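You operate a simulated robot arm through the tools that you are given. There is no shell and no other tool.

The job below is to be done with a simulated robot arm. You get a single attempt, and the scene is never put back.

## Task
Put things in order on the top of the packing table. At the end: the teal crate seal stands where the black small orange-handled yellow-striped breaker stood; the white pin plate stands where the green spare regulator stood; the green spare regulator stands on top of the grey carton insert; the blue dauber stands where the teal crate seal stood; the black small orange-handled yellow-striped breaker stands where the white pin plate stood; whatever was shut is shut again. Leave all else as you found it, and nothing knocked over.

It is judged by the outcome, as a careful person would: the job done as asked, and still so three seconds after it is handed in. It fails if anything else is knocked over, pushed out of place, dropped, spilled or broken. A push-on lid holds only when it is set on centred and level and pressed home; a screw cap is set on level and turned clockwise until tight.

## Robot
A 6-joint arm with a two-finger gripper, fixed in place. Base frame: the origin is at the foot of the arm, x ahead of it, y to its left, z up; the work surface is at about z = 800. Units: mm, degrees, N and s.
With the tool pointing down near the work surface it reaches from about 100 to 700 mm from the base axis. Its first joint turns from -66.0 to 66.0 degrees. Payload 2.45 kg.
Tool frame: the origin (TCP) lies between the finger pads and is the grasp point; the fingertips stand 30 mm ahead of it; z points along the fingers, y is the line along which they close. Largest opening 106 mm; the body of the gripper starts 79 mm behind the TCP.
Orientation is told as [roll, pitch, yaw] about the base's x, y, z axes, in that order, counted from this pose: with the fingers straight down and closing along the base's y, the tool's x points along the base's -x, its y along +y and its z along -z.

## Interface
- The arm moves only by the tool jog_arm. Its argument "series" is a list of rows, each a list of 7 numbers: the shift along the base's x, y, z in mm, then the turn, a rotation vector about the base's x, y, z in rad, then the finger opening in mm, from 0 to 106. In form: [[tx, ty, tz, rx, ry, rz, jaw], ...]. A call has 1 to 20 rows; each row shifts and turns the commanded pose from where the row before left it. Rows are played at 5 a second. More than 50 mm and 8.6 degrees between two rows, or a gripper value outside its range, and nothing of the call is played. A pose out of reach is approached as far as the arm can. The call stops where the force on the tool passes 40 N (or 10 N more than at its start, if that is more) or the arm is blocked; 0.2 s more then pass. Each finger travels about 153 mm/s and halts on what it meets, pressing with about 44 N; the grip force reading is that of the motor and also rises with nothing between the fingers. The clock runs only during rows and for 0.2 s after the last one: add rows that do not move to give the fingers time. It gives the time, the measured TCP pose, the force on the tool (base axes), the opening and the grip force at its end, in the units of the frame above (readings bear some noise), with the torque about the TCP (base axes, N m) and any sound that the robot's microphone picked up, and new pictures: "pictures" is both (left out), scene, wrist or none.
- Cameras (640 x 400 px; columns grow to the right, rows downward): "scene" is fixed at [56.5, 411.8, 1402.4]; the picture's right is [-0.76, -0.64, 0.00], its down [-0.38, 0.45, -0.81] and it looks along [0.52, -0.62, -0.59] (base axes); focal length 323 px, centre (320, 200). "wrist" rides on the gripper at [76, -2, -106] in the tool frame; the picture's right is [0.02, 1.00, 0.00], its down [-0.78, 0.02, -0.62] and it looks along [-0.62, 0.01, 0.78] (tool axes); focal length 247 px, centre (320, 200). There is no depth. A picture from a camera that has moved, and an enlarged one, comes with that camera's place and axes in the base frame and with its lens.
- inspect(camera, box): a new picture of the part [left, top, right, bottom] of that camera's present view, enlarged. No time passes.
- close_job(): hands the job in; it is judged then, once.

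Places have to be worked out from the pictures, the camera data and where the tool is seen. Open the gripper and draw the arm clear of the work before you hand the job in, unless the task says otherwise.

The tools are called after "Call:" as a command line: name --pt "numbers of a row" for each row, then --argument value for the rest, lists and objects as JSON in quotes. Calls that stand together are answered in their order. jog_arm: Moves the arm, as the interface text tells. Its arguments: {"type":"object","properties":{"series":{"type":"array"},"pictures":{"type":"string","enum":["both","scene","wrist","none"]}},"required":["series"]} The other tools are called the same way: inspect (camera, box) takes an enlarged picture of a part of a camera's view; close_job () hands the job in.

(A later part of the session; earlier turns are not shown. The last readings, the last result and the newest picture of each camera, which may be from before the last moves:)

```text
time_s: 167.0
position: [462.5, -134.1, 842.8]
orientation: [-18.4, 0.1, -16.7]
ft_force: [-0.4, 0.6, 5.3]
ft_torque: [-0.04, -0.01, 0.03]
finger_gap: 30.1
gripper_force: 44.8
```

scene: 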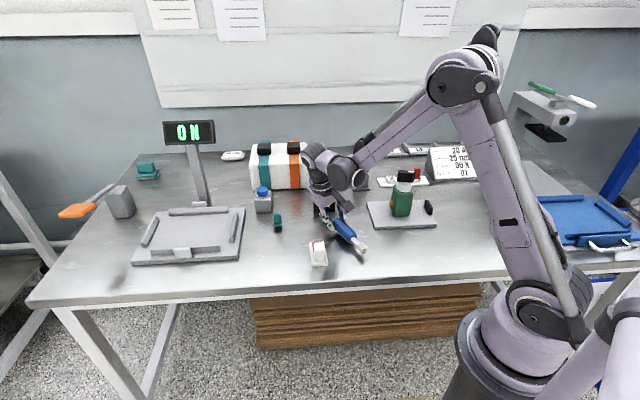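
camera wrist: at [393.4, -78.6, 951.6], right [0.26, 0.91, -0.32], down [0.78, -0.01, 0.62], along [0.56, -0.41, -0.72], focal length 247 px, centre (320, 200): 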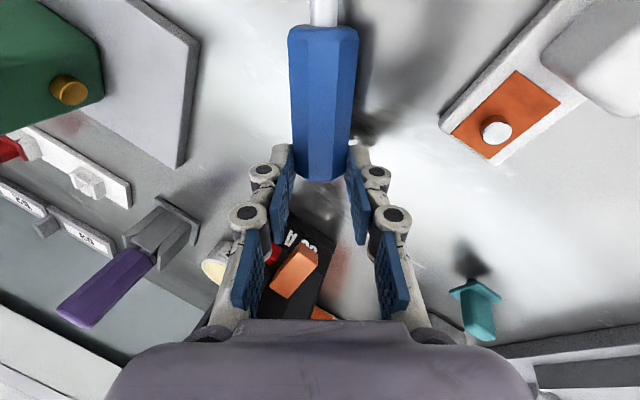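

Call:
jog_arm --pt "0 0 -1 0 0 0 20" --pt "0 0 0 0 0 0 30" --pt "0 0 0 0 0 0 32" --pt "0 0 0 0 0 0 35" --pt "0 0 0 0 0 0 40" --pt "0 0 0 0 0 0 50" --pt "0 0 0 0 0 0 56"

Call:
inspect --camera "scene" --box '[320, 190, 390, 260]'

```text
time_s: 168.6
position: [461.8, -134.5, 841.6]
orientation: [-18.5, 0.1, -16.6]
ft_force: [0.2, 0.2, -0.1]
ft_torque: [0.01, 0.0, 0.02]
finger_gap: 56.1
gripper_force: 0.1
camera wrist: at [398.4, -81.7, 943.1], right [0.25, 0.92, -0.32], down [0.81, -0.02, 0.58], along [0.53, -0.4, -0.75], focal length 247 px, centre (320, 200)
```

scene: 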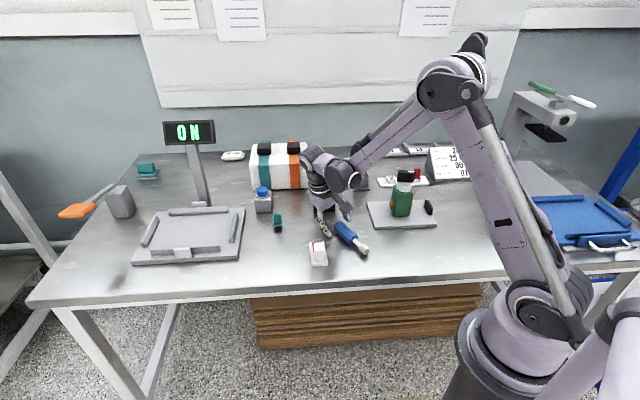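
wrist: 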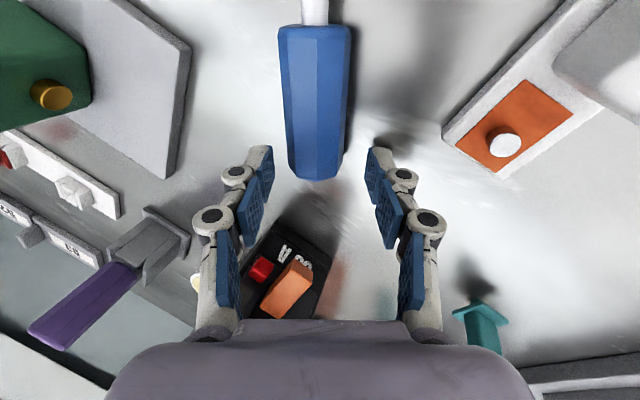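

```text
5.71 times, centred on (355, 225) of scene
camera zoom: at [56.5, 411.8, 1402.4], right [-0.76, -0.64, 0.0], down [-0.38, 0.45, -0.81], along [0.52, -0.62, -0.59], focal length 1848 px, centre (120, 57)
```

zoom: 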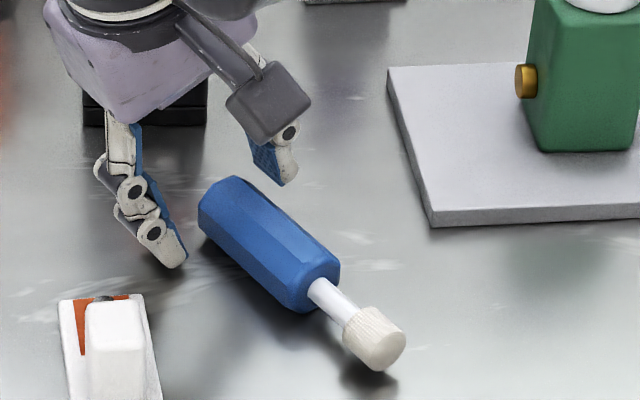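

The dauber rests on the table, foot toward the base. I back out along the tool axis and rise to z≈1150 to unwind the wrist with an empty hand.

Call:
jog_arm --pt "3.8 12.8 40 0 0 0 70" --pt "3.8 12.8 40 0 0 0 70" --pt "0 0 48 0 0 0 70" --pt "0 0 48 0 0 0 70" --pt "0 0 48 0 0 0 70" --pt "0 0 48 0 0 0 70" --pt "0 0 40 0 0 0 70" --pt "0 0 0 0 0 0 70" --pictures "scene"

```text
time_s: 170.4
position: [471.7, -110.4, 1154.6]
orientation: [-18.6, 0.2, -16.6]
ft_force: [0.5, 0.7, 0.2]
ft_torque: [0.02, 0.02, 0.01]
finger_gap: 70.1
gripper_force: 0.1
```

scene: 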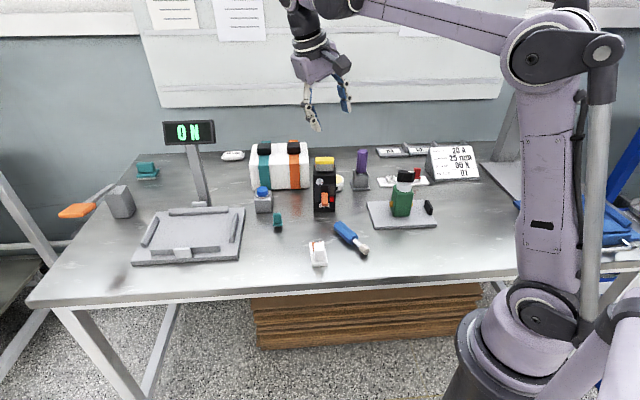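

With the hand empty and high, I probe the yaw range in this posture to learn which branch the wrist is in.

Call:
jog_arm --pt "0 0 0 0 0 0.147 70" --pt "0 0 0 0 0 0.147 70" --pt "0 0 0 0 0 0.147 70" --pt "0 0 0 0 0 0.147 70" --pt "0 0 0 0 0 0.147 70" --pt "0 0 0 0 0 0.147 70" --pt "0 0 0 0 0 0 70" --pictures "none"

```text
time_s: 172.0
position: [361.3, 208.0, 1153.4]
orientation: [-19.3, -0.5, 32.5]
ft_force: [0.0, 0.3, 0.4]
ft_torque: [0.01, -0.01, 0.01]
finger_gap: 69.8
gripper_force: 0.1
out of reach, approached as far as the arm can: row 1, 2, 3, 4, 5, 6
```

The yaw stop shows the wrist really is in the flipped branch with the last joint at its end. I move back out over the table to a roomy position, keeping the hand aligned with the arm.

Call:
jog_arm --pt "28.5 -41 0 0 0 -0.11 70" --pt "28.5 -41 0 0 0 -0.11 70" --pt "28.5 -41 0 0 0 -0.11 70" --pt "28.5 -41 0 0 0 -0.11 70" --pt "28.5 -41 0 0 0 -0.11 70" --pt "28.5 -41 0 0 0 -0.11 70" --pt "28.5 -41 0 0 0 -0.11 70" --pt "28.5 -41 0 0 0 -0.11 70" --pt "0 0 0 0 0 0 70" --pictures "none"

```text
time_s: 174.0
position: [577.5, -104.7, 1153.6]
orientation: [-18.5, 0.1, -16.5]
ft_force: [0.1, 0.0, 0.5]
ft_torque: [0.0, -0.01, 0.01]
finger_gap: 70.2
gripper_force: 0.0
out of reach, approached as far as the arm can: row 1, 2
```

I free the last joint by rolling, then swing the hand right and up over the forearm line.

Call:
jog_arm --pt "0 0 0 -0.0132 -0.0447 -0.139 70" --pt "0 0 0 -0.0132 -0.0447 -0.139 70" --pt "0 0 0 -0.0132 -0.0447 -0.139 70" --pt "0 0 0 -0.0132 -0.0447 -0.139 70" --pt "0 0 0 -0.1073 -0.0663 0.0314 70" --pt "0 0 0 -0.1073 -0.0663 0.0314 70" --pt "0 0 0 -0.1073 -0.0663 0.0314 70" --pt "0 0 0 -0.1073 -0.0663 0.0314 70" --pt "0 0 0 -0.1073 -0.0663 0.0314 70" --pt "0 0 0 -0.1073 -0.0663 0.0314 70" --pt "0 0 0 -0.1073 -0.0663 0.0314 70" --pt "0 0 0 0 0 0 70"

```text
time_s: 176.6
position: [578.4, -101.7, 1152.8]
orientation: [-39.4, -57.3, -20.5]
ft_force: [-0.3, -0.5, -0.7]
ft_torque: [-0.03, 0.0, 0.01]
finger_gap: 70.0
gripper_force: 0.0
camera wrist: at [496.7, -0.1, 1134.0], right [0.76, 0.54, -0.36], down [0.17, 0.37, 0.91], along [0.63, -0.76, 0.19], focal length 247 px, centre (320, 200)
```

scene: 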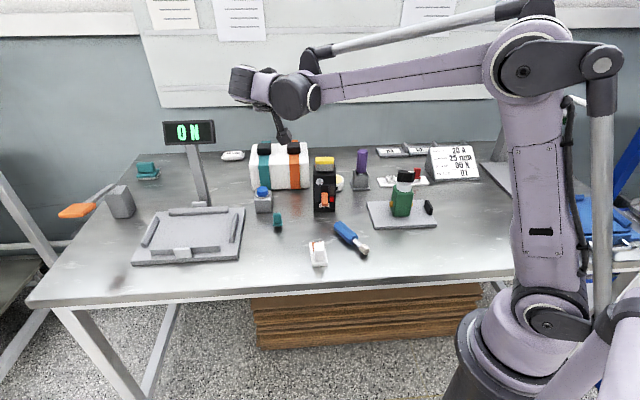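
wrist: 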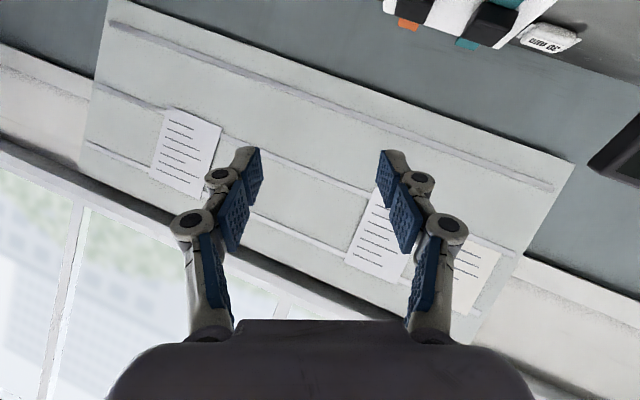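

As planned, no stops. I continue over the top to the lean-up direction.

Call:
jog_arm --pt "0 0 0 -0.048 -0.0773 0.1064 70" --pt "0 0 0 -0.048 -0.0773 0.1064 70" --pt "0 0 0 -0.048 -0.0773 0.1064 70" --pt "0 0 0 -0.048 -0.0773 0.1064 70" --pt "0 0 0 -0.048 -0.0773 0.1064 70" --pt "0 0 0 -0.048 -0.0773 0.1064 70" --pt "0 0 0 -0.048 -0.0773 0.1064 70" --pt "0 0 0 0 0 0 70"

```text
time_s: 178.4
position: [577.8, -101.9, 1153.7]
orientation: [-123.4, -71.3, 102.2]
ft_force: [-0.6, -0.4, -0.5]
ft_torque: [-0.01, 0.01, -0.01]
finger_gap: 69.9
gripper_force: 0.0
camera wrist: at [483.3, -91.3, 1061.9], right [0.37, 0.88, -0.29], down [-0.62, 0.47, 0.63], along [0.69, -0.06, 0.72], focal length 247 px, centre (320, 200)
```

scene: 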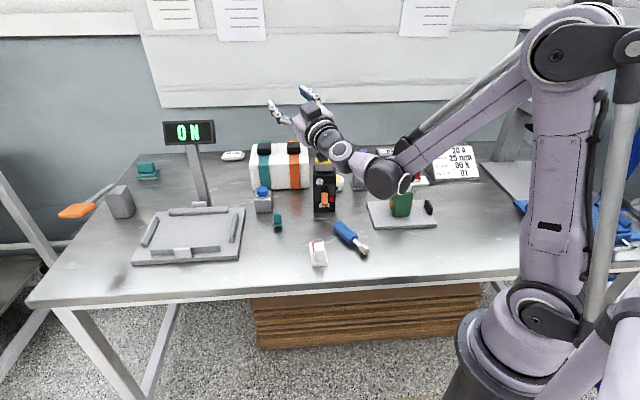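
wrist: 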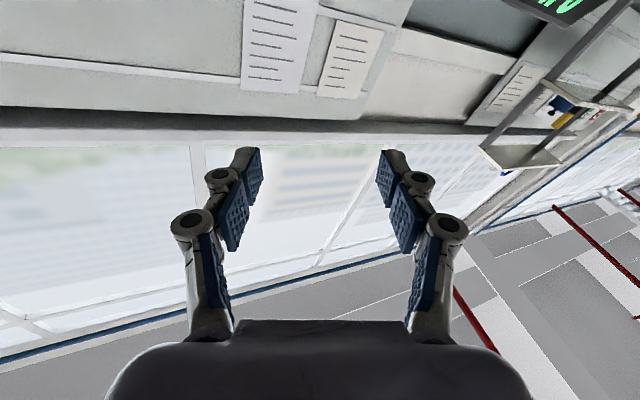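

Now I level the roll, align with the arm plane and bring the hand horizontal.

Call:
jog_arm --pt "0 0 0 0.137 -0.0505 0.0255 70" --pt "0 0 0 0.137 -0.0505 0.0255 70" --pt "0 0 0 0 0 0.088 70" --pt "0 0 0 0 0 0.088 70" --pt "0 0 0 0 0 0 70" --pictures "none"

Call:
jog_arm --pt "0 0 0 0 0 0 70" --pictures "wrist"

```text
time_s: 179.6
position: [579.3, -102.3, 1151.9]
orientation: [172.7, -79.7, 177.3]
ft_force: [0.1, 0.5, 0.3]
ft_torque: [0.0, 0.03, 0.0]
finger_gap: 70.0
gripper_force: 0.0
```

```text
time_s: 180.0
position: [578.6, -101.4, 1153.7]
orientation: [173.0, -79.8, 177.0]
ft_force: [0.1, -0.3, -0.7]
ft_torque: [0.01, 0.02, 0.01]
finger_gap: 70.1
gripper_force: 0.1
camera wrist: at [488.6, -85.9, 1059.3], right [0.17, 0.98, 0.0], down [-0.74, 0.13, 0.66], along [0.65, -0.11, 0.75], focal length 247 px, centre (320, 200)
```

wrist: 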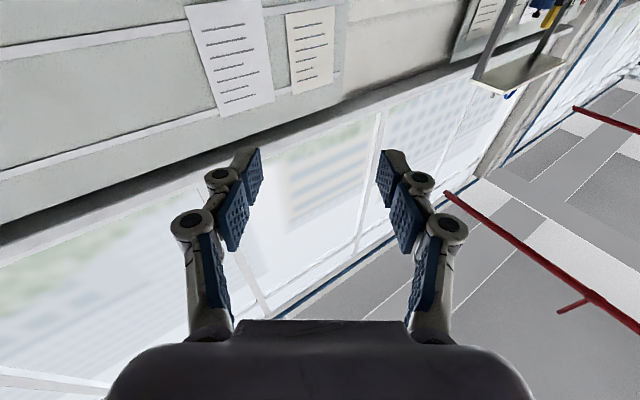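

Exactly in plane and level now. I pitch down in plane, three rows first, checking for stops.

Call:
jog_arm --pt "0 0 0 0.0246 0.1409 0 70" --pt "0 0 0 0.0246 0.1409 0 70" --pt "0 0 0 0.0246 0.1409 0 70" --pt "0 0 0 0 0 0 70" --pictures "wrist"

```text
time_s: 181.0
position: [577.5, -102.1, 1154.3]
orientation: [4.7, -75.4, -14.8]
ft_force: [0.6, 0.1, -0.3]
ft_torque: [0.0, -0.02, 0.02]
finger_gap: 70.3
gripper_force: 0.0
camera wrist: at [457.8, -80.8, 1105.5], right [0.17, 0.98, 0.0], down [-0.4, 0.07, 0.91], along [0.9, -0.16, 0.41], focal length 247 px, centre (320, 200)
```

wrist: 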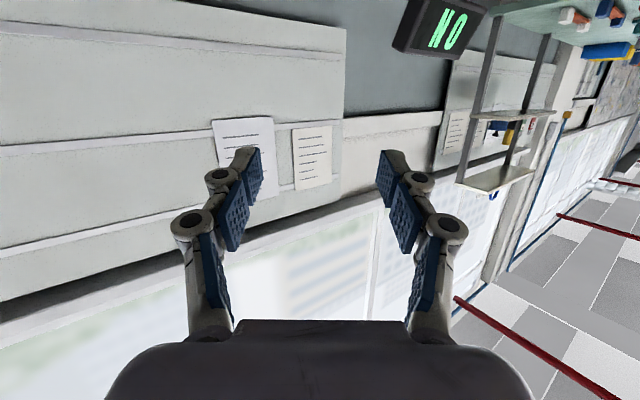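

No stops. Now the crossing row and two more.

Call:
jog_arm --pt "0 0 0 0.0256 0.1456 0 70" --pt "0 0 0 0.0246 0.1409 0 70" --pt "0 0 0 0.0246 0.1409 0 70" --pt "0 0 0 0 0 0 70" --pictures "wrist"

```text
time_s: 182.0
position: [578.3, -102.6, 1153.1]
orientation: [1.6, -50.8, -11.9]
ft_force: [0.4, 0.2, 0.4]
ft_torque: [-0.02, -0.01, -0.01]
finger_gap: 70.0
gripper_force: 0.0
camera wrist: at [448.8, -79.5, 1161.0], right [0.17, 0.98, 0.0], down [0.01, 0.0, 1.0], along [0.98, -0.17, -0.01], focal length 247 px, centre (320, 200)
```

wrist: 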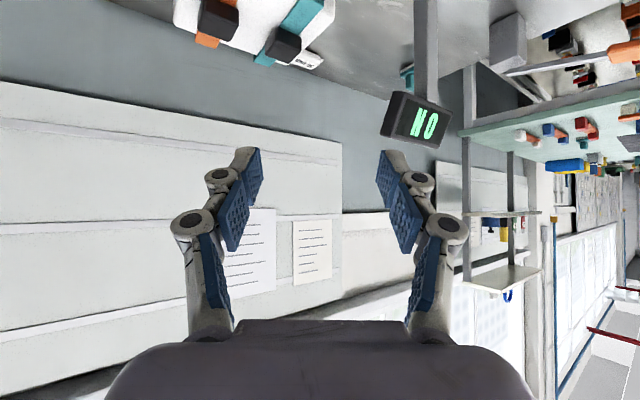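

Crossed cleanly. I finish pitching to vertical.

Call:
jog_arm --pt "0 0 0 0.0254 0.1456 0 70" --pt "0 0 0 0.0254 0.1456 0 70" --pt "0 0 0 0.0254 0.1456 0 70" --pt "0 0 0 0.0254 0.1456 0 70" --pt "0 0 0 0.0254 0.1456 0 70" --pt "0 0 0 0.0254 0.1456 0 70" --pt "0 0 0 0 0 0 70" --pictures "scene"

```text
time_s: 183.6
position: [577.9, -101.4, 1152.7]
orientation: [-0.1, 0.1, -11.1]
ft_force: [0.7, -0.1, 0.5]
ft_torque: [0.01, -0.02, -0.01]
finger_gap: 70.2
gripper_force: 0.0
```

scene: 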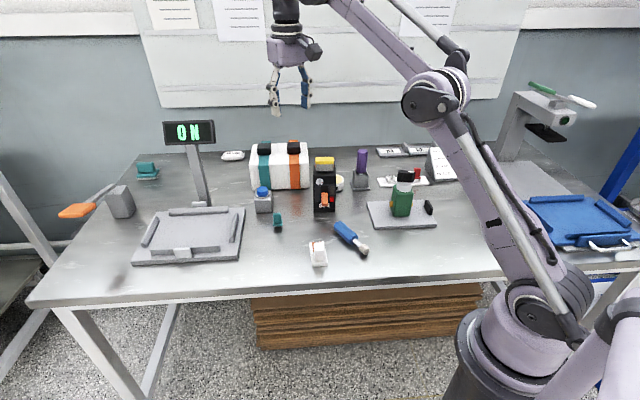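

The wrist is back in its normal branch and vertical. I go above the lying dauber to measure it.

Call:
jog_arm --pt "-29 -10 -35 0 0 0 70" --pt "-29 -10 -35 0 0 0 70" --pt "-29 -10 -35 0 0 -0.04 70" --pt "-29 -10 -35 0 0 -0.05 70" --pt "0 0 -10 0 0 0 70" --pt "0 0 0 0 0 0 70"

Call:
inspect --camera "wrist" --box '[220, 0, 420, 180]'

```text
time_s: 185.0
position: [461.5, -141.4, 1001.5]
orientation: [-0.1, 0.0, -16.3]
ft_force: [-0.4, 0.8, -0.2]
ft_torque: [0.0, 0.02, -0.01]
finger_gap: 69.9
gripper_force: 0.0
camera wrist: at [388.2, -121.5, 1108.9], right [0.26, 0.97, 0.0], down [0.76, -0.2, 0.62], along [0.6, -0.16, -0.78], focal length 247 px, centre (320, 200)
```

scene: 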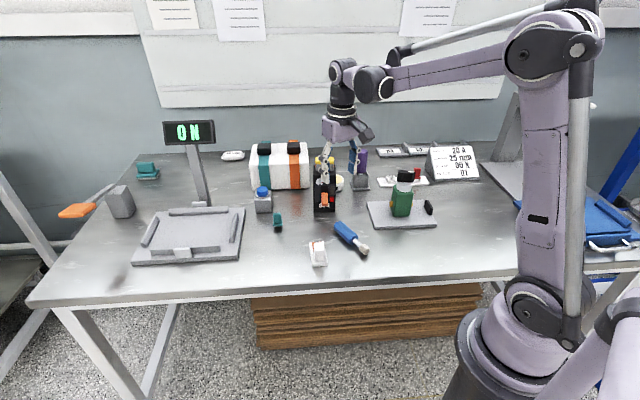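
wrist: 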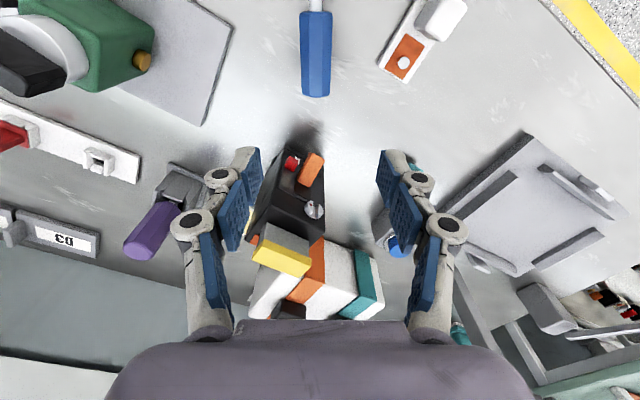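

```text
2.22 times, centred on (320, 90) of wrist
camera zoom: at [388.2, -121.5, 1108.9], right [0.26, 0.97, 0.0], down [0.76, -0.2, 0.62], along [0.6, -0.16, -0.78], focal length 549 px, centre (320, 444)
```

zoom: 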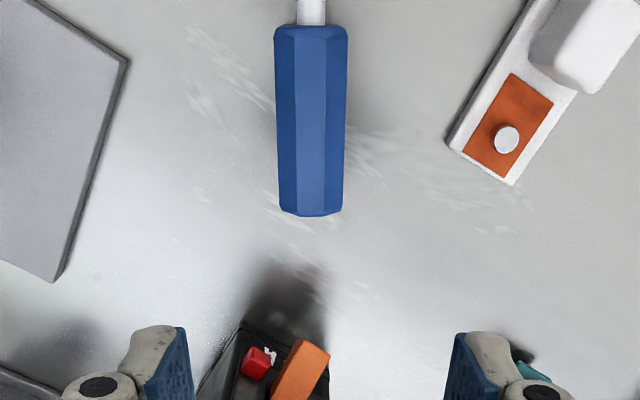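

The dauber lies radially at heading -15.6°. The breaker is too close behind it for an inward-pitched grip, so I first shift the dauber ~75 mm toward the base with a simple vertical pick.

Call:
jog_arm --pt "-31 4.2 -30 0 0 0.01 60" --pt "0 0 -45 0 0 0 56" --pt "0 0 -45 0 0 0 52" --pt "0 0 -41 0 0 0 50" --pt "0 0 0 0 0 0 50"

Call:
inspect --camera "wrist" --box '[220, 60, 420, 220]'

```text
time_s: 186.2
position: [430.0, -138.5, 843.2]
orientation: [0.1, 0.0, -15.7]
ft_force: [-0.5, 0.4, -0.5]
ft_torque: [-0.01, -0.01, -0.01]
finger_gap: 50.0
gripper_force: 0.0
camera wrist: at [355.6, -118.9, 950.9], right [0.25, 0.97, 0.0], down [0.76, -0.2, 0.62], along [0.6, -0.16, -0.78], focal length 247 px, centre (320, 200)
```

scene: 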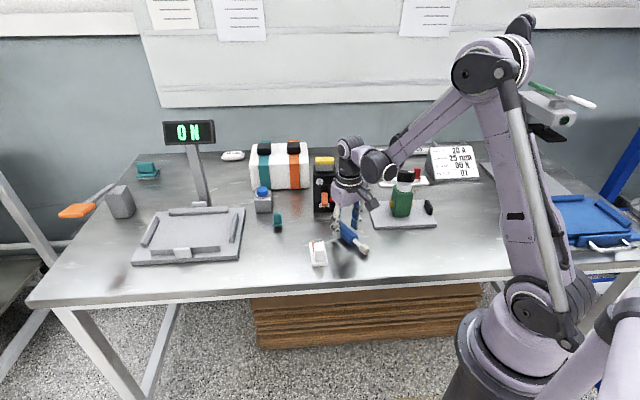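
wrist: 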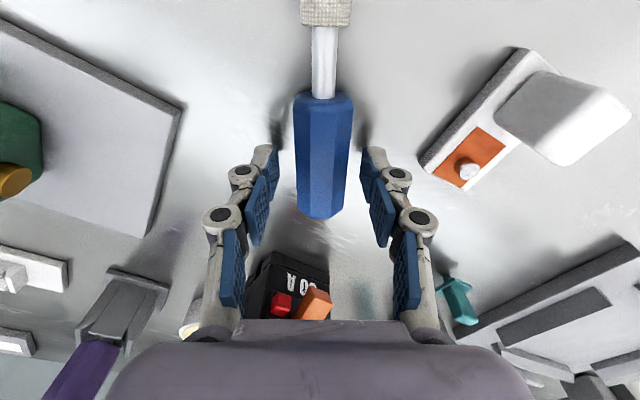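

```text
2.50 times, centred on (320, 140) of wrist
camera zoom: at [355.6, -118.9, 950.9], right [0.25, 0.97, 0.0], down [0.76, -0.2, 0.62], along [0.6, -0.16, -0.78], focal length 617 px, centre (320, 350)
```

zoom: 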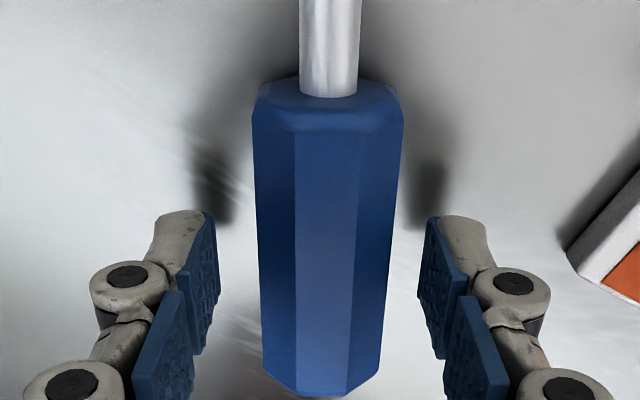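

Well centred. I grip, lift a little, move 75 mm toward the base, and set it down.

Call:
jog_arm --pt "0 0 -2 0 0 0 40" --pt "0 0 0 0 0 0 28" --pt "0 0 0 0 0 0 20" --pt "0 0 0 0 0 0 20" --pt "0 0 25 0 0 0 20" --pt "-36 10 0 0 0 0 20" --pt "-36 10 0 0 0 0 20" --pt "0 0 -15 0 0 0 20" --pt "0 0 -6 0 0 0 20" --pt "0 0 0 0 0 0 20" --pictures "none"

```text
time_s: 188.4
position: [358.5, -117.7, 845.7]
orientation: [-0.1, 0.0, -15.8]
ft_force: [0.0, 0.3, 0.1]
ft_torque: [-0.01, -0.03, -0.02]
finger_gap: 30.1
gripper_force: 43.5
```

Call:
jog_arm --pt "0 0 -2 0 0 0 20" --pt "0 0 -1.5 0 0 0 20" --pt "0 0 -1 0 0 0 20" --pt "0 0 0 0 0 0 20" --pictures "none"

```text
time_s: 189.4
position: [358.2, -118.7, 840.3]
orientation: [0.0, 0.0, -15.7]
ft_force: [2.0, -2.7, 38.3]
ft_torque: [-0.08, -0.06, -0.02]
finger_gap: 30.2
gripper_force: 44.1
```

The dauber is pressed on the table (38 N). I ease up, open, and rise.

Call:
jog_arm --pt "0 0 1.5 0 0 0 20" --pt "0 0 0 0 0 0 34" --pt "0 0 0 0 0 0 50" --pt "0 0 15 0 0 0 60" --pt "0 0 45 0 0 0 60" --pt "0 0 45 0 0 0 60" --pt "0 0 45 0 0 0 60" --pt "0 0 0 0 0 0 60"

Call:
inspect --camera "wrist" --box '[220, 0, 420, 180]'

```text
time_s: 191.2
position: [358.5, -117.9, 992.5]
orientation: [0.1, 0.0, -15.9]
ft_force: [0.0, 0.2, 0.4]
ft_torque: [0.03, -0.02, -0.02]
finger_gap: 60.0
gripper_force: 0.1
camera wrist: at [283.8, -98.2, 1098.4], right [0.25, 0.97, 0.0], down [0.76, -0.2, 0.62], along [0.6, -0.16, -0.78], focal length 247 px, centre (320, 200)
```

scene: 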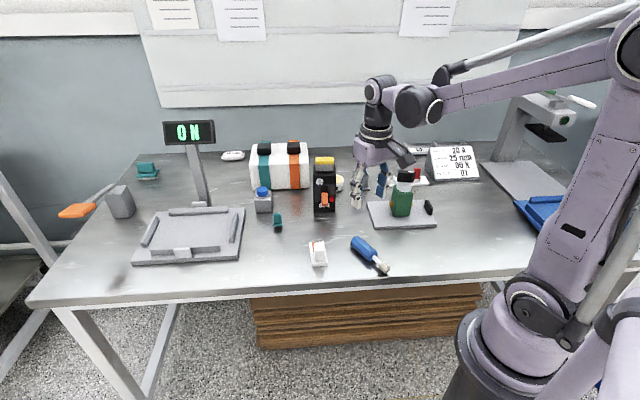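
wrist: 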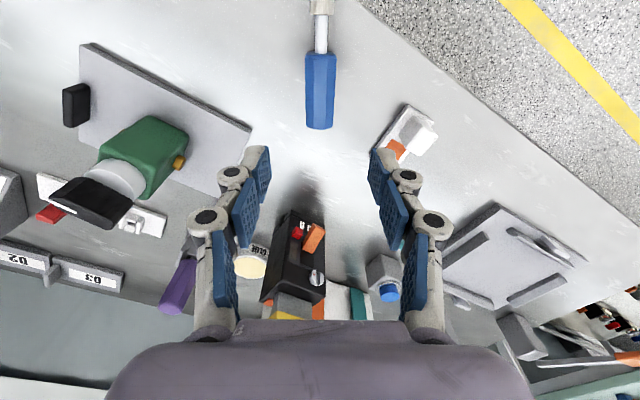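

```text
2.22 times, centred on (320, 90) of wrist
camera zoom: at [283.8, -98.2, 1098.4], right [0.25, 0.97, 0.0], down [0.76, -0.2, 0.62], along [0.6, -0.16, -0.78], focal length 549 px, centre (320, 444)
```

zoom: 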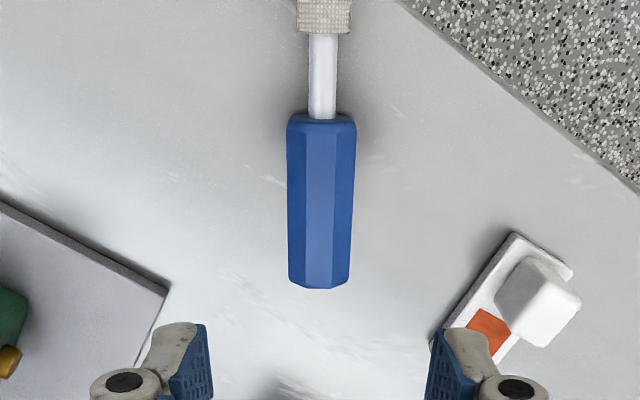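

The dauber's grip point is at about (387, -125). I position above and outward, align to heading -17.9°, and pitch inward 30° in free space.

Call:
jog_arm --pt "39 -11.5 5 0 0 -0.035 60" --pt "39 -11.5 5 0 0 0 60" --pt "0 0 0 0.0402 0.1246 0 60" --pt "0 0 0 0.0402 0.1246 0 60" --pt "0 0 0 0.0402 0.1246 0 60" --pt "0 0 0 0.0402 0.1246 0 60" --pt "0 0 0 0 0 0 60"

```text
time_s: 192.8
position: [436.5, -142.2, 1000.7]
orientation: [-0.1, 25.2, -17.8]
ft_force: [0.8, 0.3, 0.8]
ft_torque: [0.0, 0.03, 0.01]
finger_gap: 59.9
gripper_force: 0.1
out of reach, approached as far as the arm can: row 6
camera wrist: at [413.0, -135.2, 1129.7], right [0.29, 0.96, 0.01], down [0.93, -0.28, 0.23], along [0.22, -0.06, -0.97], focal length 247 px, centre (320, 200)
```

scene: 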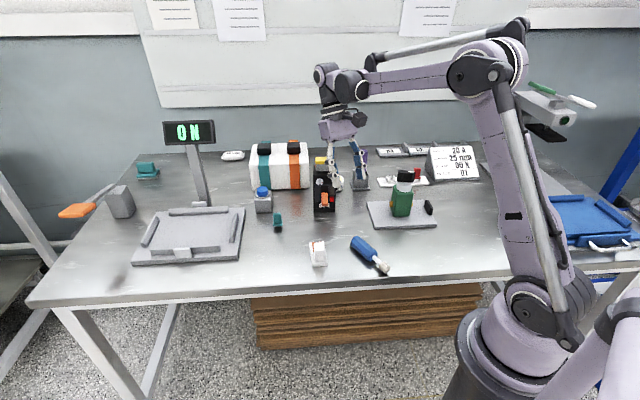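
wrist: 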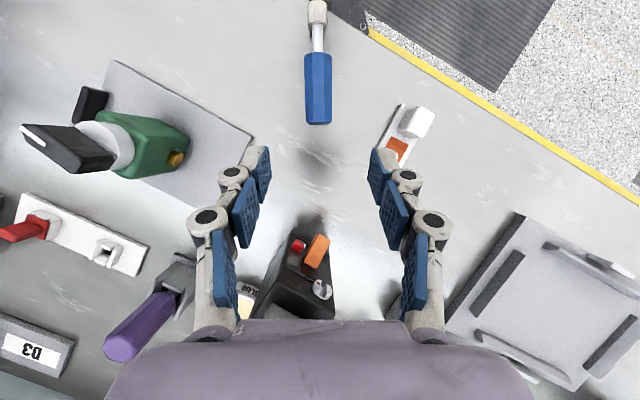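

Pitch limit here is ~25°, but it grows lower down. I descend to the pre-grasp point and add the last 5°.

Call:
jog_arm --pt "0 0 -35 0 0 0 60" --pt "0 0 -35 0 0 0 60" --pt "0 0 -25 0 0 0 60" --pt "0 1 0 0.0258 0.08 0 60" --pt "0 0 0 0 0 0 60"

Call:
inspect --camera "wrist" --box '[220, 40, 420, 220]'

```text
time_s: 194.0
position: [438.2, -139.4, 906.1]
orientation: [0.0, 25.2, -17.7]
ft_force: [0.2, -0.5, -0.5]
ft_torque: [0.0, 0.01, 0.02]
finger_gap: 59.9
gripper_force: 0.1
out of reach, approached as far as the arm can: row 4
camera wrist: at [413.9, -133.3, 1034.7], right [0.29, 0.96, 0.01], down [0.93, -0.28, 0.23], along [0.22, -0.06, -0.97], focal length 247 px, centre (320, 200)
```

scene: 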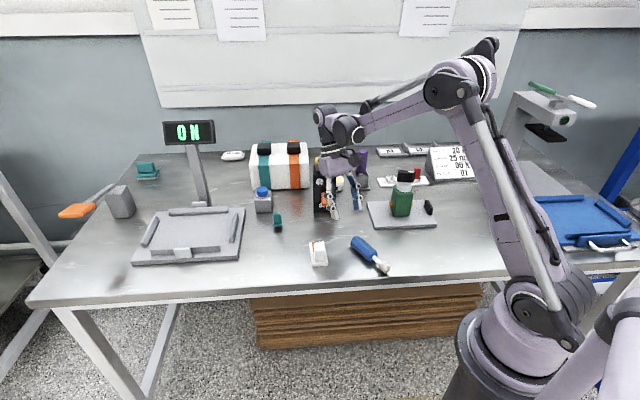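
wrist: 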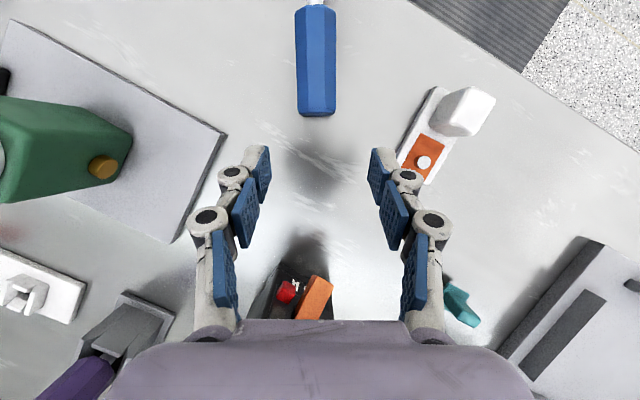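

```text
2.22 times, centred on (320, 130) of wrist
camera zoom: at [413.9, -133.3, 1034.7], right [0.29, 0.96, 0.01], down [0.93, -0.28, 0.23], along [0.22, -0.06, -0.97], focal length 549 px, centre (320, 356)
```

zoom: 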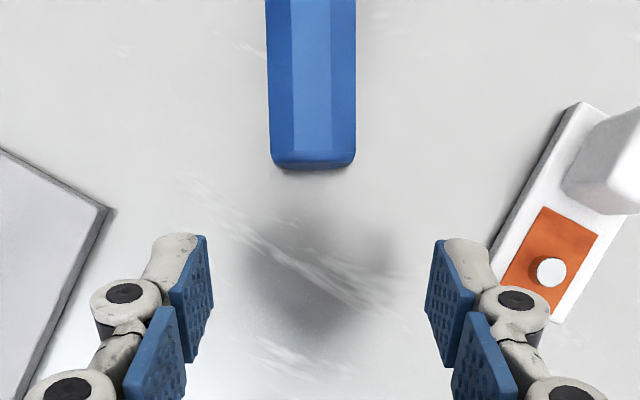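

The inward pitch limit is 25°, so the final outward pitch will be ~65°, which is fine. I approach along the tool axis and look.

Call:
jog_arm --pt "-13.7 0.3 0 0 0 0 56" --pt "-11 3.5 -24.5 0 0 0 52" --pt "-11 3.5 -24.5 0 0 0 50" --pt "0 0 0 0 0 0 50"

Call:
inspect --camera "wrist" --box '[220, 40, 420, 220]'

Call:
inspect --camera "scene" --box '[320, 190, 410, 280]'

```text
time_s: 195.0
position: [401.6, -133.5, 856.4]
orientation: [0.0, 25.1, -17.6]
ft_force: [0.2, 0.8, 0.6]
ft_torque: [0.03, -0.01, 0.0]
finger_gap: 50.1
gripper_force: 0.1
camera wrist: at [378.3, -126.7, 986.2], right [0.29, 0.96, 0.01], down [0.93, -0.28, 0.23], along [0.22, -0.06, -0.97], focal length 247 px, centre (320, 200)
```

scene: 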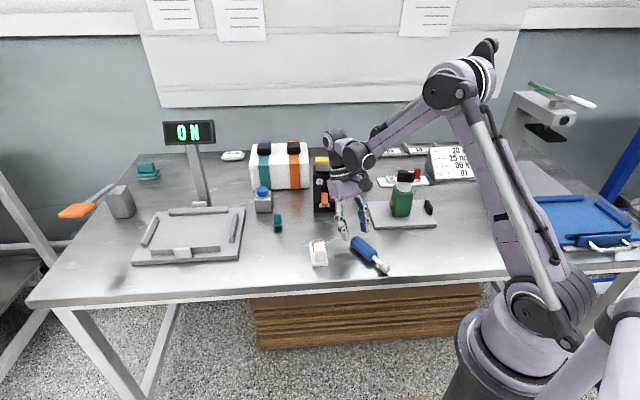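
wrist: 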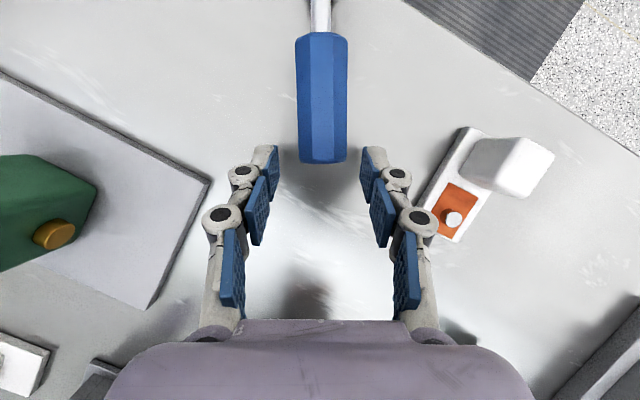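

```text
2.22 times, centred on (320, 130) of wrist
camera zoom: at [378.3, -126.7, 986.2], right [0.29, 0.96, 0.01], down [0.93, -0.28, 0.23], along [0.22, -0.06, -0.97], focal length 549 px, centre (320, 356)
```

zoom: 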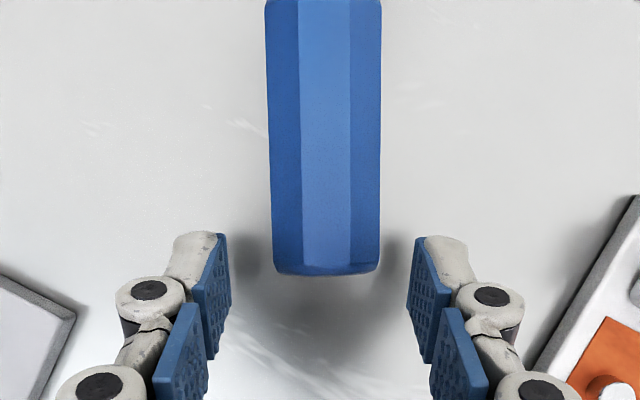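

```text
4.44 times, centred on (365, 235) of scene
camera zoom: at [56.4, 411.8, 1402.4], right [-0.76, -0.64, 0.0], down [-0.38, 0.45, -0.81], along [0.52, -0.62, -0.59], focal length 1437 px, centre (120, 44)
```

zoom: 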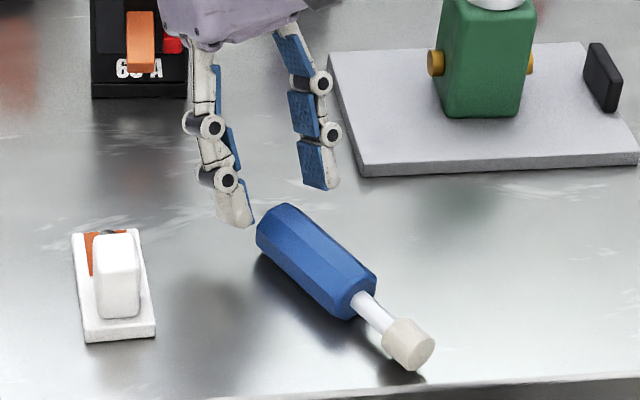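

The top end is at about (391.6, -127.5). I make the final approach to grip ~12 mm from the end.

Call:
jog_arm --pt "-6 2.6 -10 0 0 0 48" --pt "-6 2.6 -10 0 0 0 45" --pt "0 0 0 0 0 0 45" --pictures "none"

Call:
inspect --camera "wrist" --box '[220, 60, 420, 240]'

Call:
inspect --camera "scene" --box '[330, 200, 390, 260]'

```text
time_s: 195.8
position: [389.4, -128.7, 837.8]
orientation: [0.0, 25.1, -17.7]
ft_force: [-0.5, 0.2, -0.1]
ft_torque: [0.02, -0.04, 0.02]
finger_gap: 45.0
gripper_force: 0.1
```

```text
2.22 times, centred on (320, 150) of wrist
camera zoom: at [365.2, -121.7, 966.4], right [0.29, 0.96, 0.01], down [0.93, -0.28, 0.23], along [0.22, -0.06, -0.97], focal length 549 px, centre (320, 311)
```

zoom: 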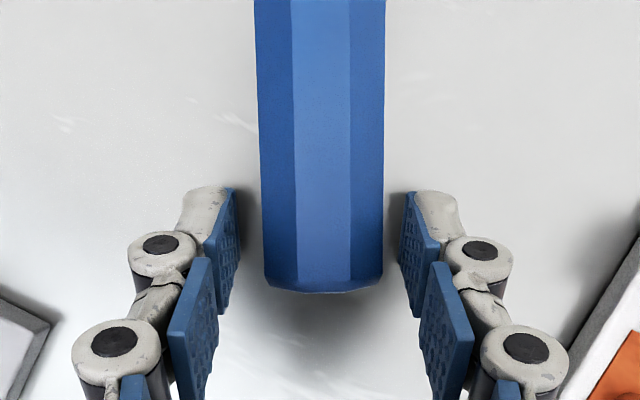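

```text
6.67 times, centred on (360, 230) of scene
camera zoom: at [56.5, 411.8, 1402.4], right [-0.76, -0.64, 0.0], down [-0.38, 0.45, -0.81], along [0.52, -0.62, -0.59], focal length 2156 px, centre (53, 0)
```

zoom: 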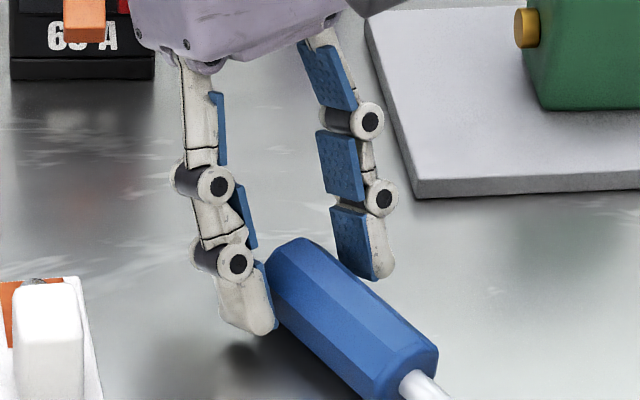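

Nicely centred. I grip and lift straight up.

Call:
jog_arm --pt "0 0 -1.3 0 0 0 38" --pt "0 0 0 0 0 0 28" --pt "0 0 0 0 0 0 20" --pt "0 0 0 0 0 0 20" --pt "0 0 20 0 0 0 20" --pt "0 0 45 0 0 0 20" --pt "0 0 45 0 0 0 20" --pt "0 0 45 0 0 0 20" --pt "0 0 0 0 0 0 20"

Call:
inspect --camera "scene" --box '[310, 130, 410, 260]'

```text
time_s: 197.8
position: [390.7, -127.7, 991.2]
orientation: [0.1, 25.2, -17.6]
ft_force: [-0.3, -0.4, -0.8]
ft_torque: [-0.05, -0.03, -0.01]
finger_gap: 30.4
gripper_force: 43.7
camera wrist: at [366.8, -121.2, 1119.5], right [0.29, 0.96, 0.01], down [0.93, -0.28, 0.23], along [0.22, -0.06, -0.97], focal length 247 px, centre (320, 200)
```

scene: 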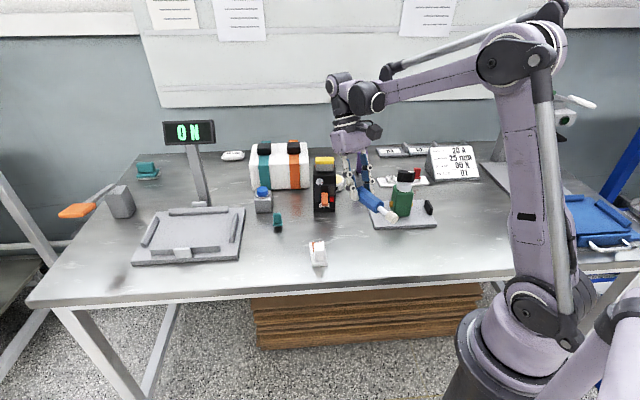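
wrist: 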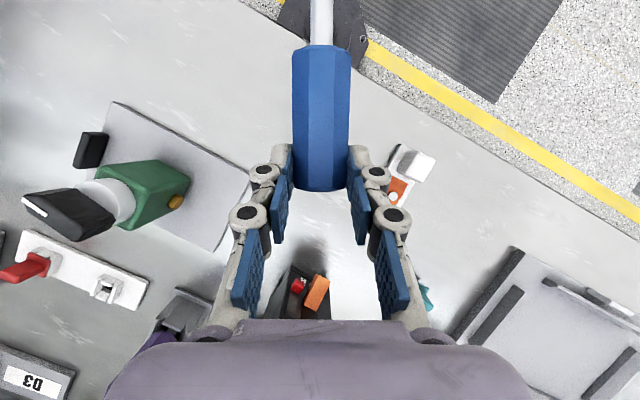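

```text
3.08 times, centred on (360, 195) of scene
camera zoom: at [56.5, 411.8, 1402.4], right [-0.76, -0.64, 0.0], down [-0.38, 0.45, -0.81], along [0.52, -0.62, -0.59], focal length 995 px, centre (197, 215)
```

zoom: 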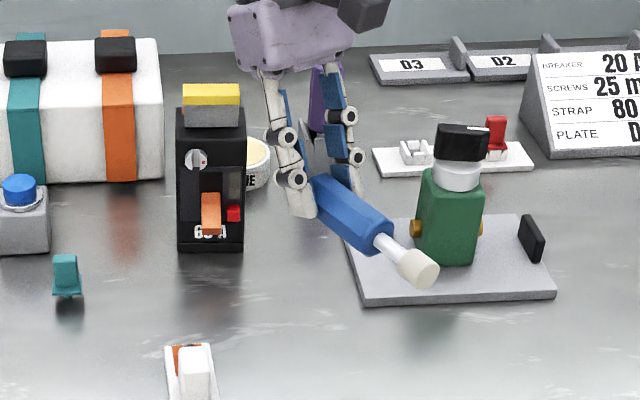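

Held firmly. I move out a little and rotate the hand outward by 90° in the arm plane so the dauber becomes vertical, foot down.

Call:
jog_arm --pt "27 -8 10 0 0 -0.006 20" --pt "28 -9 10 0 0 0 20" --pt "0 0 0 -0.0439 -0.1359 0 20" --pt "0 0 0 -0.0439 -0.1359 0 20" --pt "0 0 0 -0.0439 -0.1359 0 20" --pt "0 0 0 -0.0439 -0.1359 0 20" --pt "0 0 0 -0.0439 -0.1359 0 20" --pt "0 0 0 -0.0439 -0.1359 0 20" --pt "0 0 0 0 0 0 20" --pictures "scene"

```text
time_s: 199.8
position: [445.6, -144.7, 1010.3]
orientation: [0.2, -24.0, -18.2]
ft_force: [0.0, 0.2, -0.4]
ft_torque: [-0.02, -0.02, -0.01]
finger_gap: 30.5
gripper_force: 44.3
```

scene: 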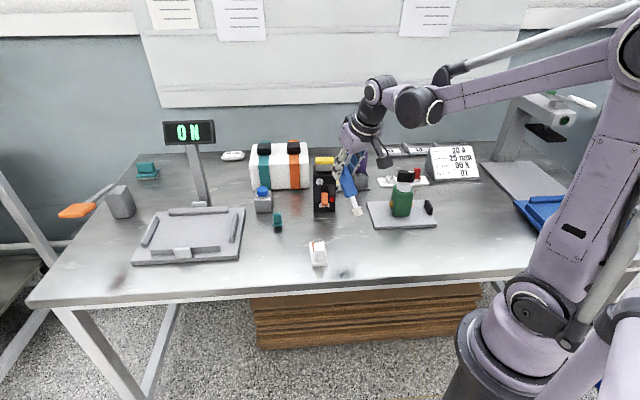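

Call:
jog_arm --pt "0 0 0 -0.0439 -0.1359 0 20" --pt "0 0 0 -0.0439 -0.1359 0 20" --pt "0 0 0 -0.0439 -0.1359 0 20" --pt "0 0 0 -0.0439 -0.1359 0 20" --pt "0 0 0 -0.0439 -0.1359 0 20" --pt "0 0 0 0 0 0 20"

Call:
inspect --camera "scene" --box '[310, 130, 420, 260]'

```text
time_s: 201.2
position: [443.6, -145.1, 1011.8]
orientation: [0.4, -64.9, -18.2]
ft_force: [0.1, 0.1, -0.7]
ft_torque: [0.01, 0.0, 0.01]
finger_gap: 30.7
gripper_force: 43.8
camera wrist: at [321.2, -106.5, 987.4], right [0.3, 0.95, -0.02], down [-0.22, 0.08, 0.97], along [0.93, -0.29, 0.23], focal length 247 px, centre (320, 200)
```

scene: 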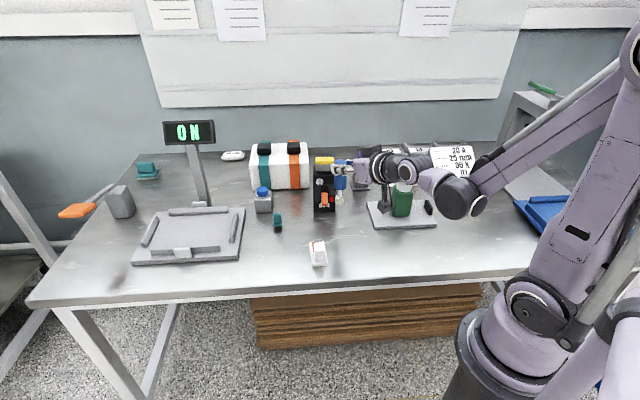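
wrist: 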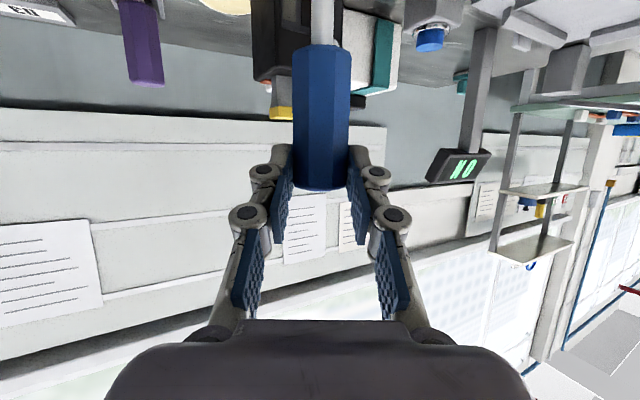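

```text
3.08 times, centred on (365, 195) of scene
camera zoom: at [56.5, 411.8, 1402.4], right [-0.76, -0.64, 0.0], down [-0.38, 0.45, -0.81], along [0.52, -0.62, -0.59], focal length 995 px, centre (182, 215)
```

zoom: 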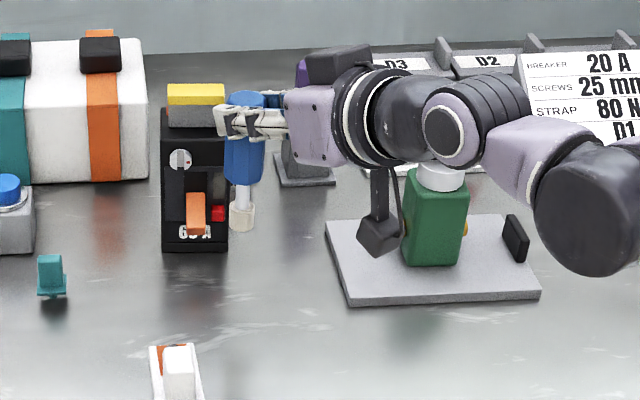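

The dauber hangs vertical. I descend in small stages, watching for stops.

Call:
jog_arm --pt "0 0 -20 0 0 0 20" --pt "0 0 -20 0 0 0 20" --pt "0 0 0 0 0 0 20" --pictures "none"

```text
time_s: 202.0
position: [444.1, -145.3, 971.5]
orientation: [0.5, -65.0, -18.3]
ft_force: [0.2, 0.3, -0.9]
ft_torque: [-0.02, 0.03, -0.04]
finger_gap: 30.3
gripper_force: 43.6
```

Call:
jog_arm --pt "0 0 -15 0 0 0 20" --pt "0 0 -15 0 0 0 20" --pt "0 0 -10 0 0 0 20" --pt "0 0 0 0 0 0 20"

Call:
inspect --camera "scene" --box '[310, 150, 420, 260]'

```text
time_s: 203.0
position: [450.4, -147.4, 958.2]
orientation: [0.4, -64.9, -18.3]
ft_force: [-0.2, -0.3, -1.5]
ft_torque: [-0.01, 0.05, 0.0]
finger_gap: 30.1
gripper_force: 44.4
out of reach, approached as far as the arm can: row 1, 2, 3
camera wrist: at [327.0, -109.4, 934.1], right [0.3, 0.95, -0.02], down [-0.21, 0.08, 0.97], along [0.93, -0.29, 0.23], focal length 247 px, centre (320, 200)
```

scene: 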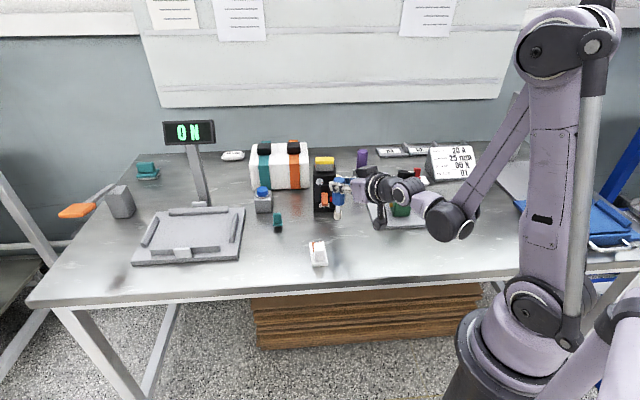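
wrist: 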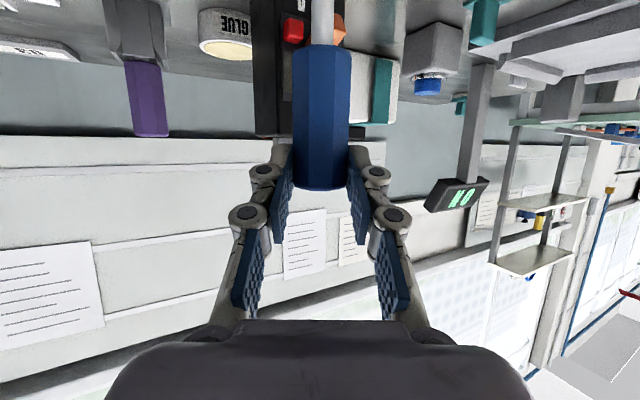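

```text
3.64 times, centred on (365, 205) of scene
camera zoom: at [56.5, 411.8, 1402.4], right [-0.76, -0.64, 0.0], down [-0.38, 0.45, -0.81], along [0.52, -0.62, -0.59], focal length 1176 px, centre (156, 182)
```

zoom: 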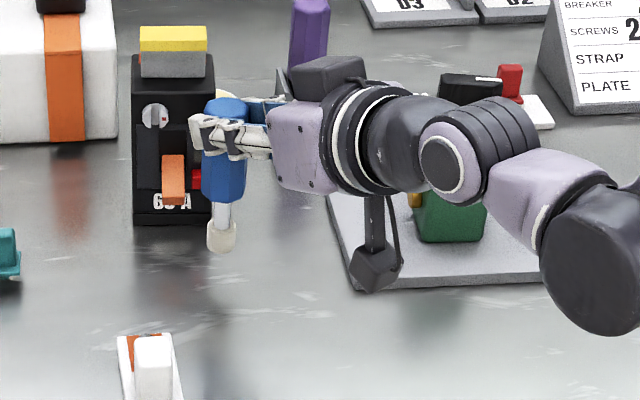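

The limit is the elbow fold; a slightly larger radius solves it. I raise a bit, move to (479, -102) at heading -12° (clear of breaker and pin plate), and descend there.

Call:
jog_arm --pt "10 8 12 0 0 0.027 20" --pt "8 13 5 0 0 0.027 20" --pt "6 13 0 0 0 0.027 20" --pt "6 12 0 0 0 0.027 20" --pt "0 0 0 0 0 0 20" --pictures "none"

```text
time_s: 204.2
position: [480.4, -100.7, 975.6]
orientation: [0.4, -64.9, -12.1]
ft_force: [0.3, 0.2, -0.3]
ft_torque: [0.01, 0.05, 0.01]
finger_gap: 29.9
gripper_force: 43.6
```

Call:
jog_arm --pt "0 0 -15 0 0 0 20" --pt "0 0 -15 0 0 0 20" --pt "0 0 -10 0 0 0 20" --pt "0 0 0 0 0 0 20"

Call:
inspect --camera "scene" --box '[290, 150, 400, 260]'

```text
time_s: 205.2
position: [485.1, -101.0, 949.1]
orientation: [0.4, -64.8, -11.9]
ft_force: [0.7, 0.3, -0.6]
ft_torque: [0.02, 0.0, -0.01]
finger_gap: 30.2
gripper_force: 43.8
out of reach, approached as far as the arm can: row 2, 3
camera wrist: at [359.4, -77.0, 925.1], right [0.19, 0.98, -0.02], down [-0.22, 0.06, 0.97], along [0.96, -0.18, 0.23], focal length 247 px, centre (320, 200)
```

scene: 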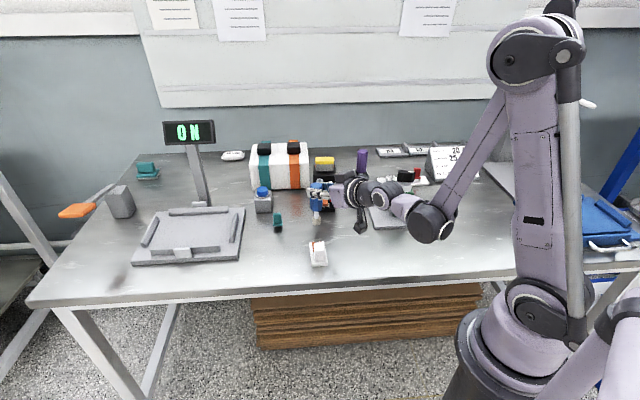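
wrist: 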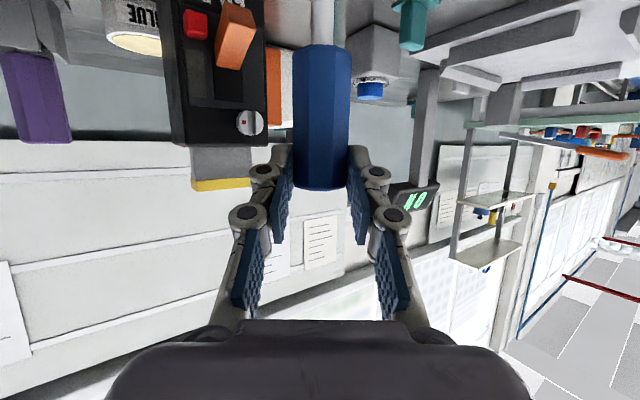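

```text
3.64 times, centred on (345, 205) of scene
camera zoom: at [56.5, 411.8, 1402.4], right [-0.76, -0.64, 0.0], down [-0.38, 0.45, -0.81], along [0.52, -0.62, -0.59], focal length 1176 px, centre (229, 182)
```

zoom: 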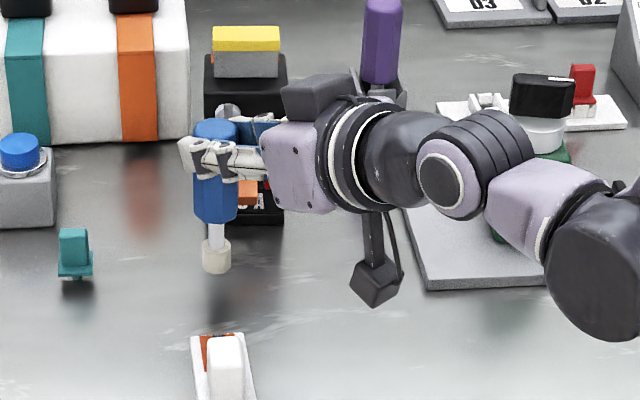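

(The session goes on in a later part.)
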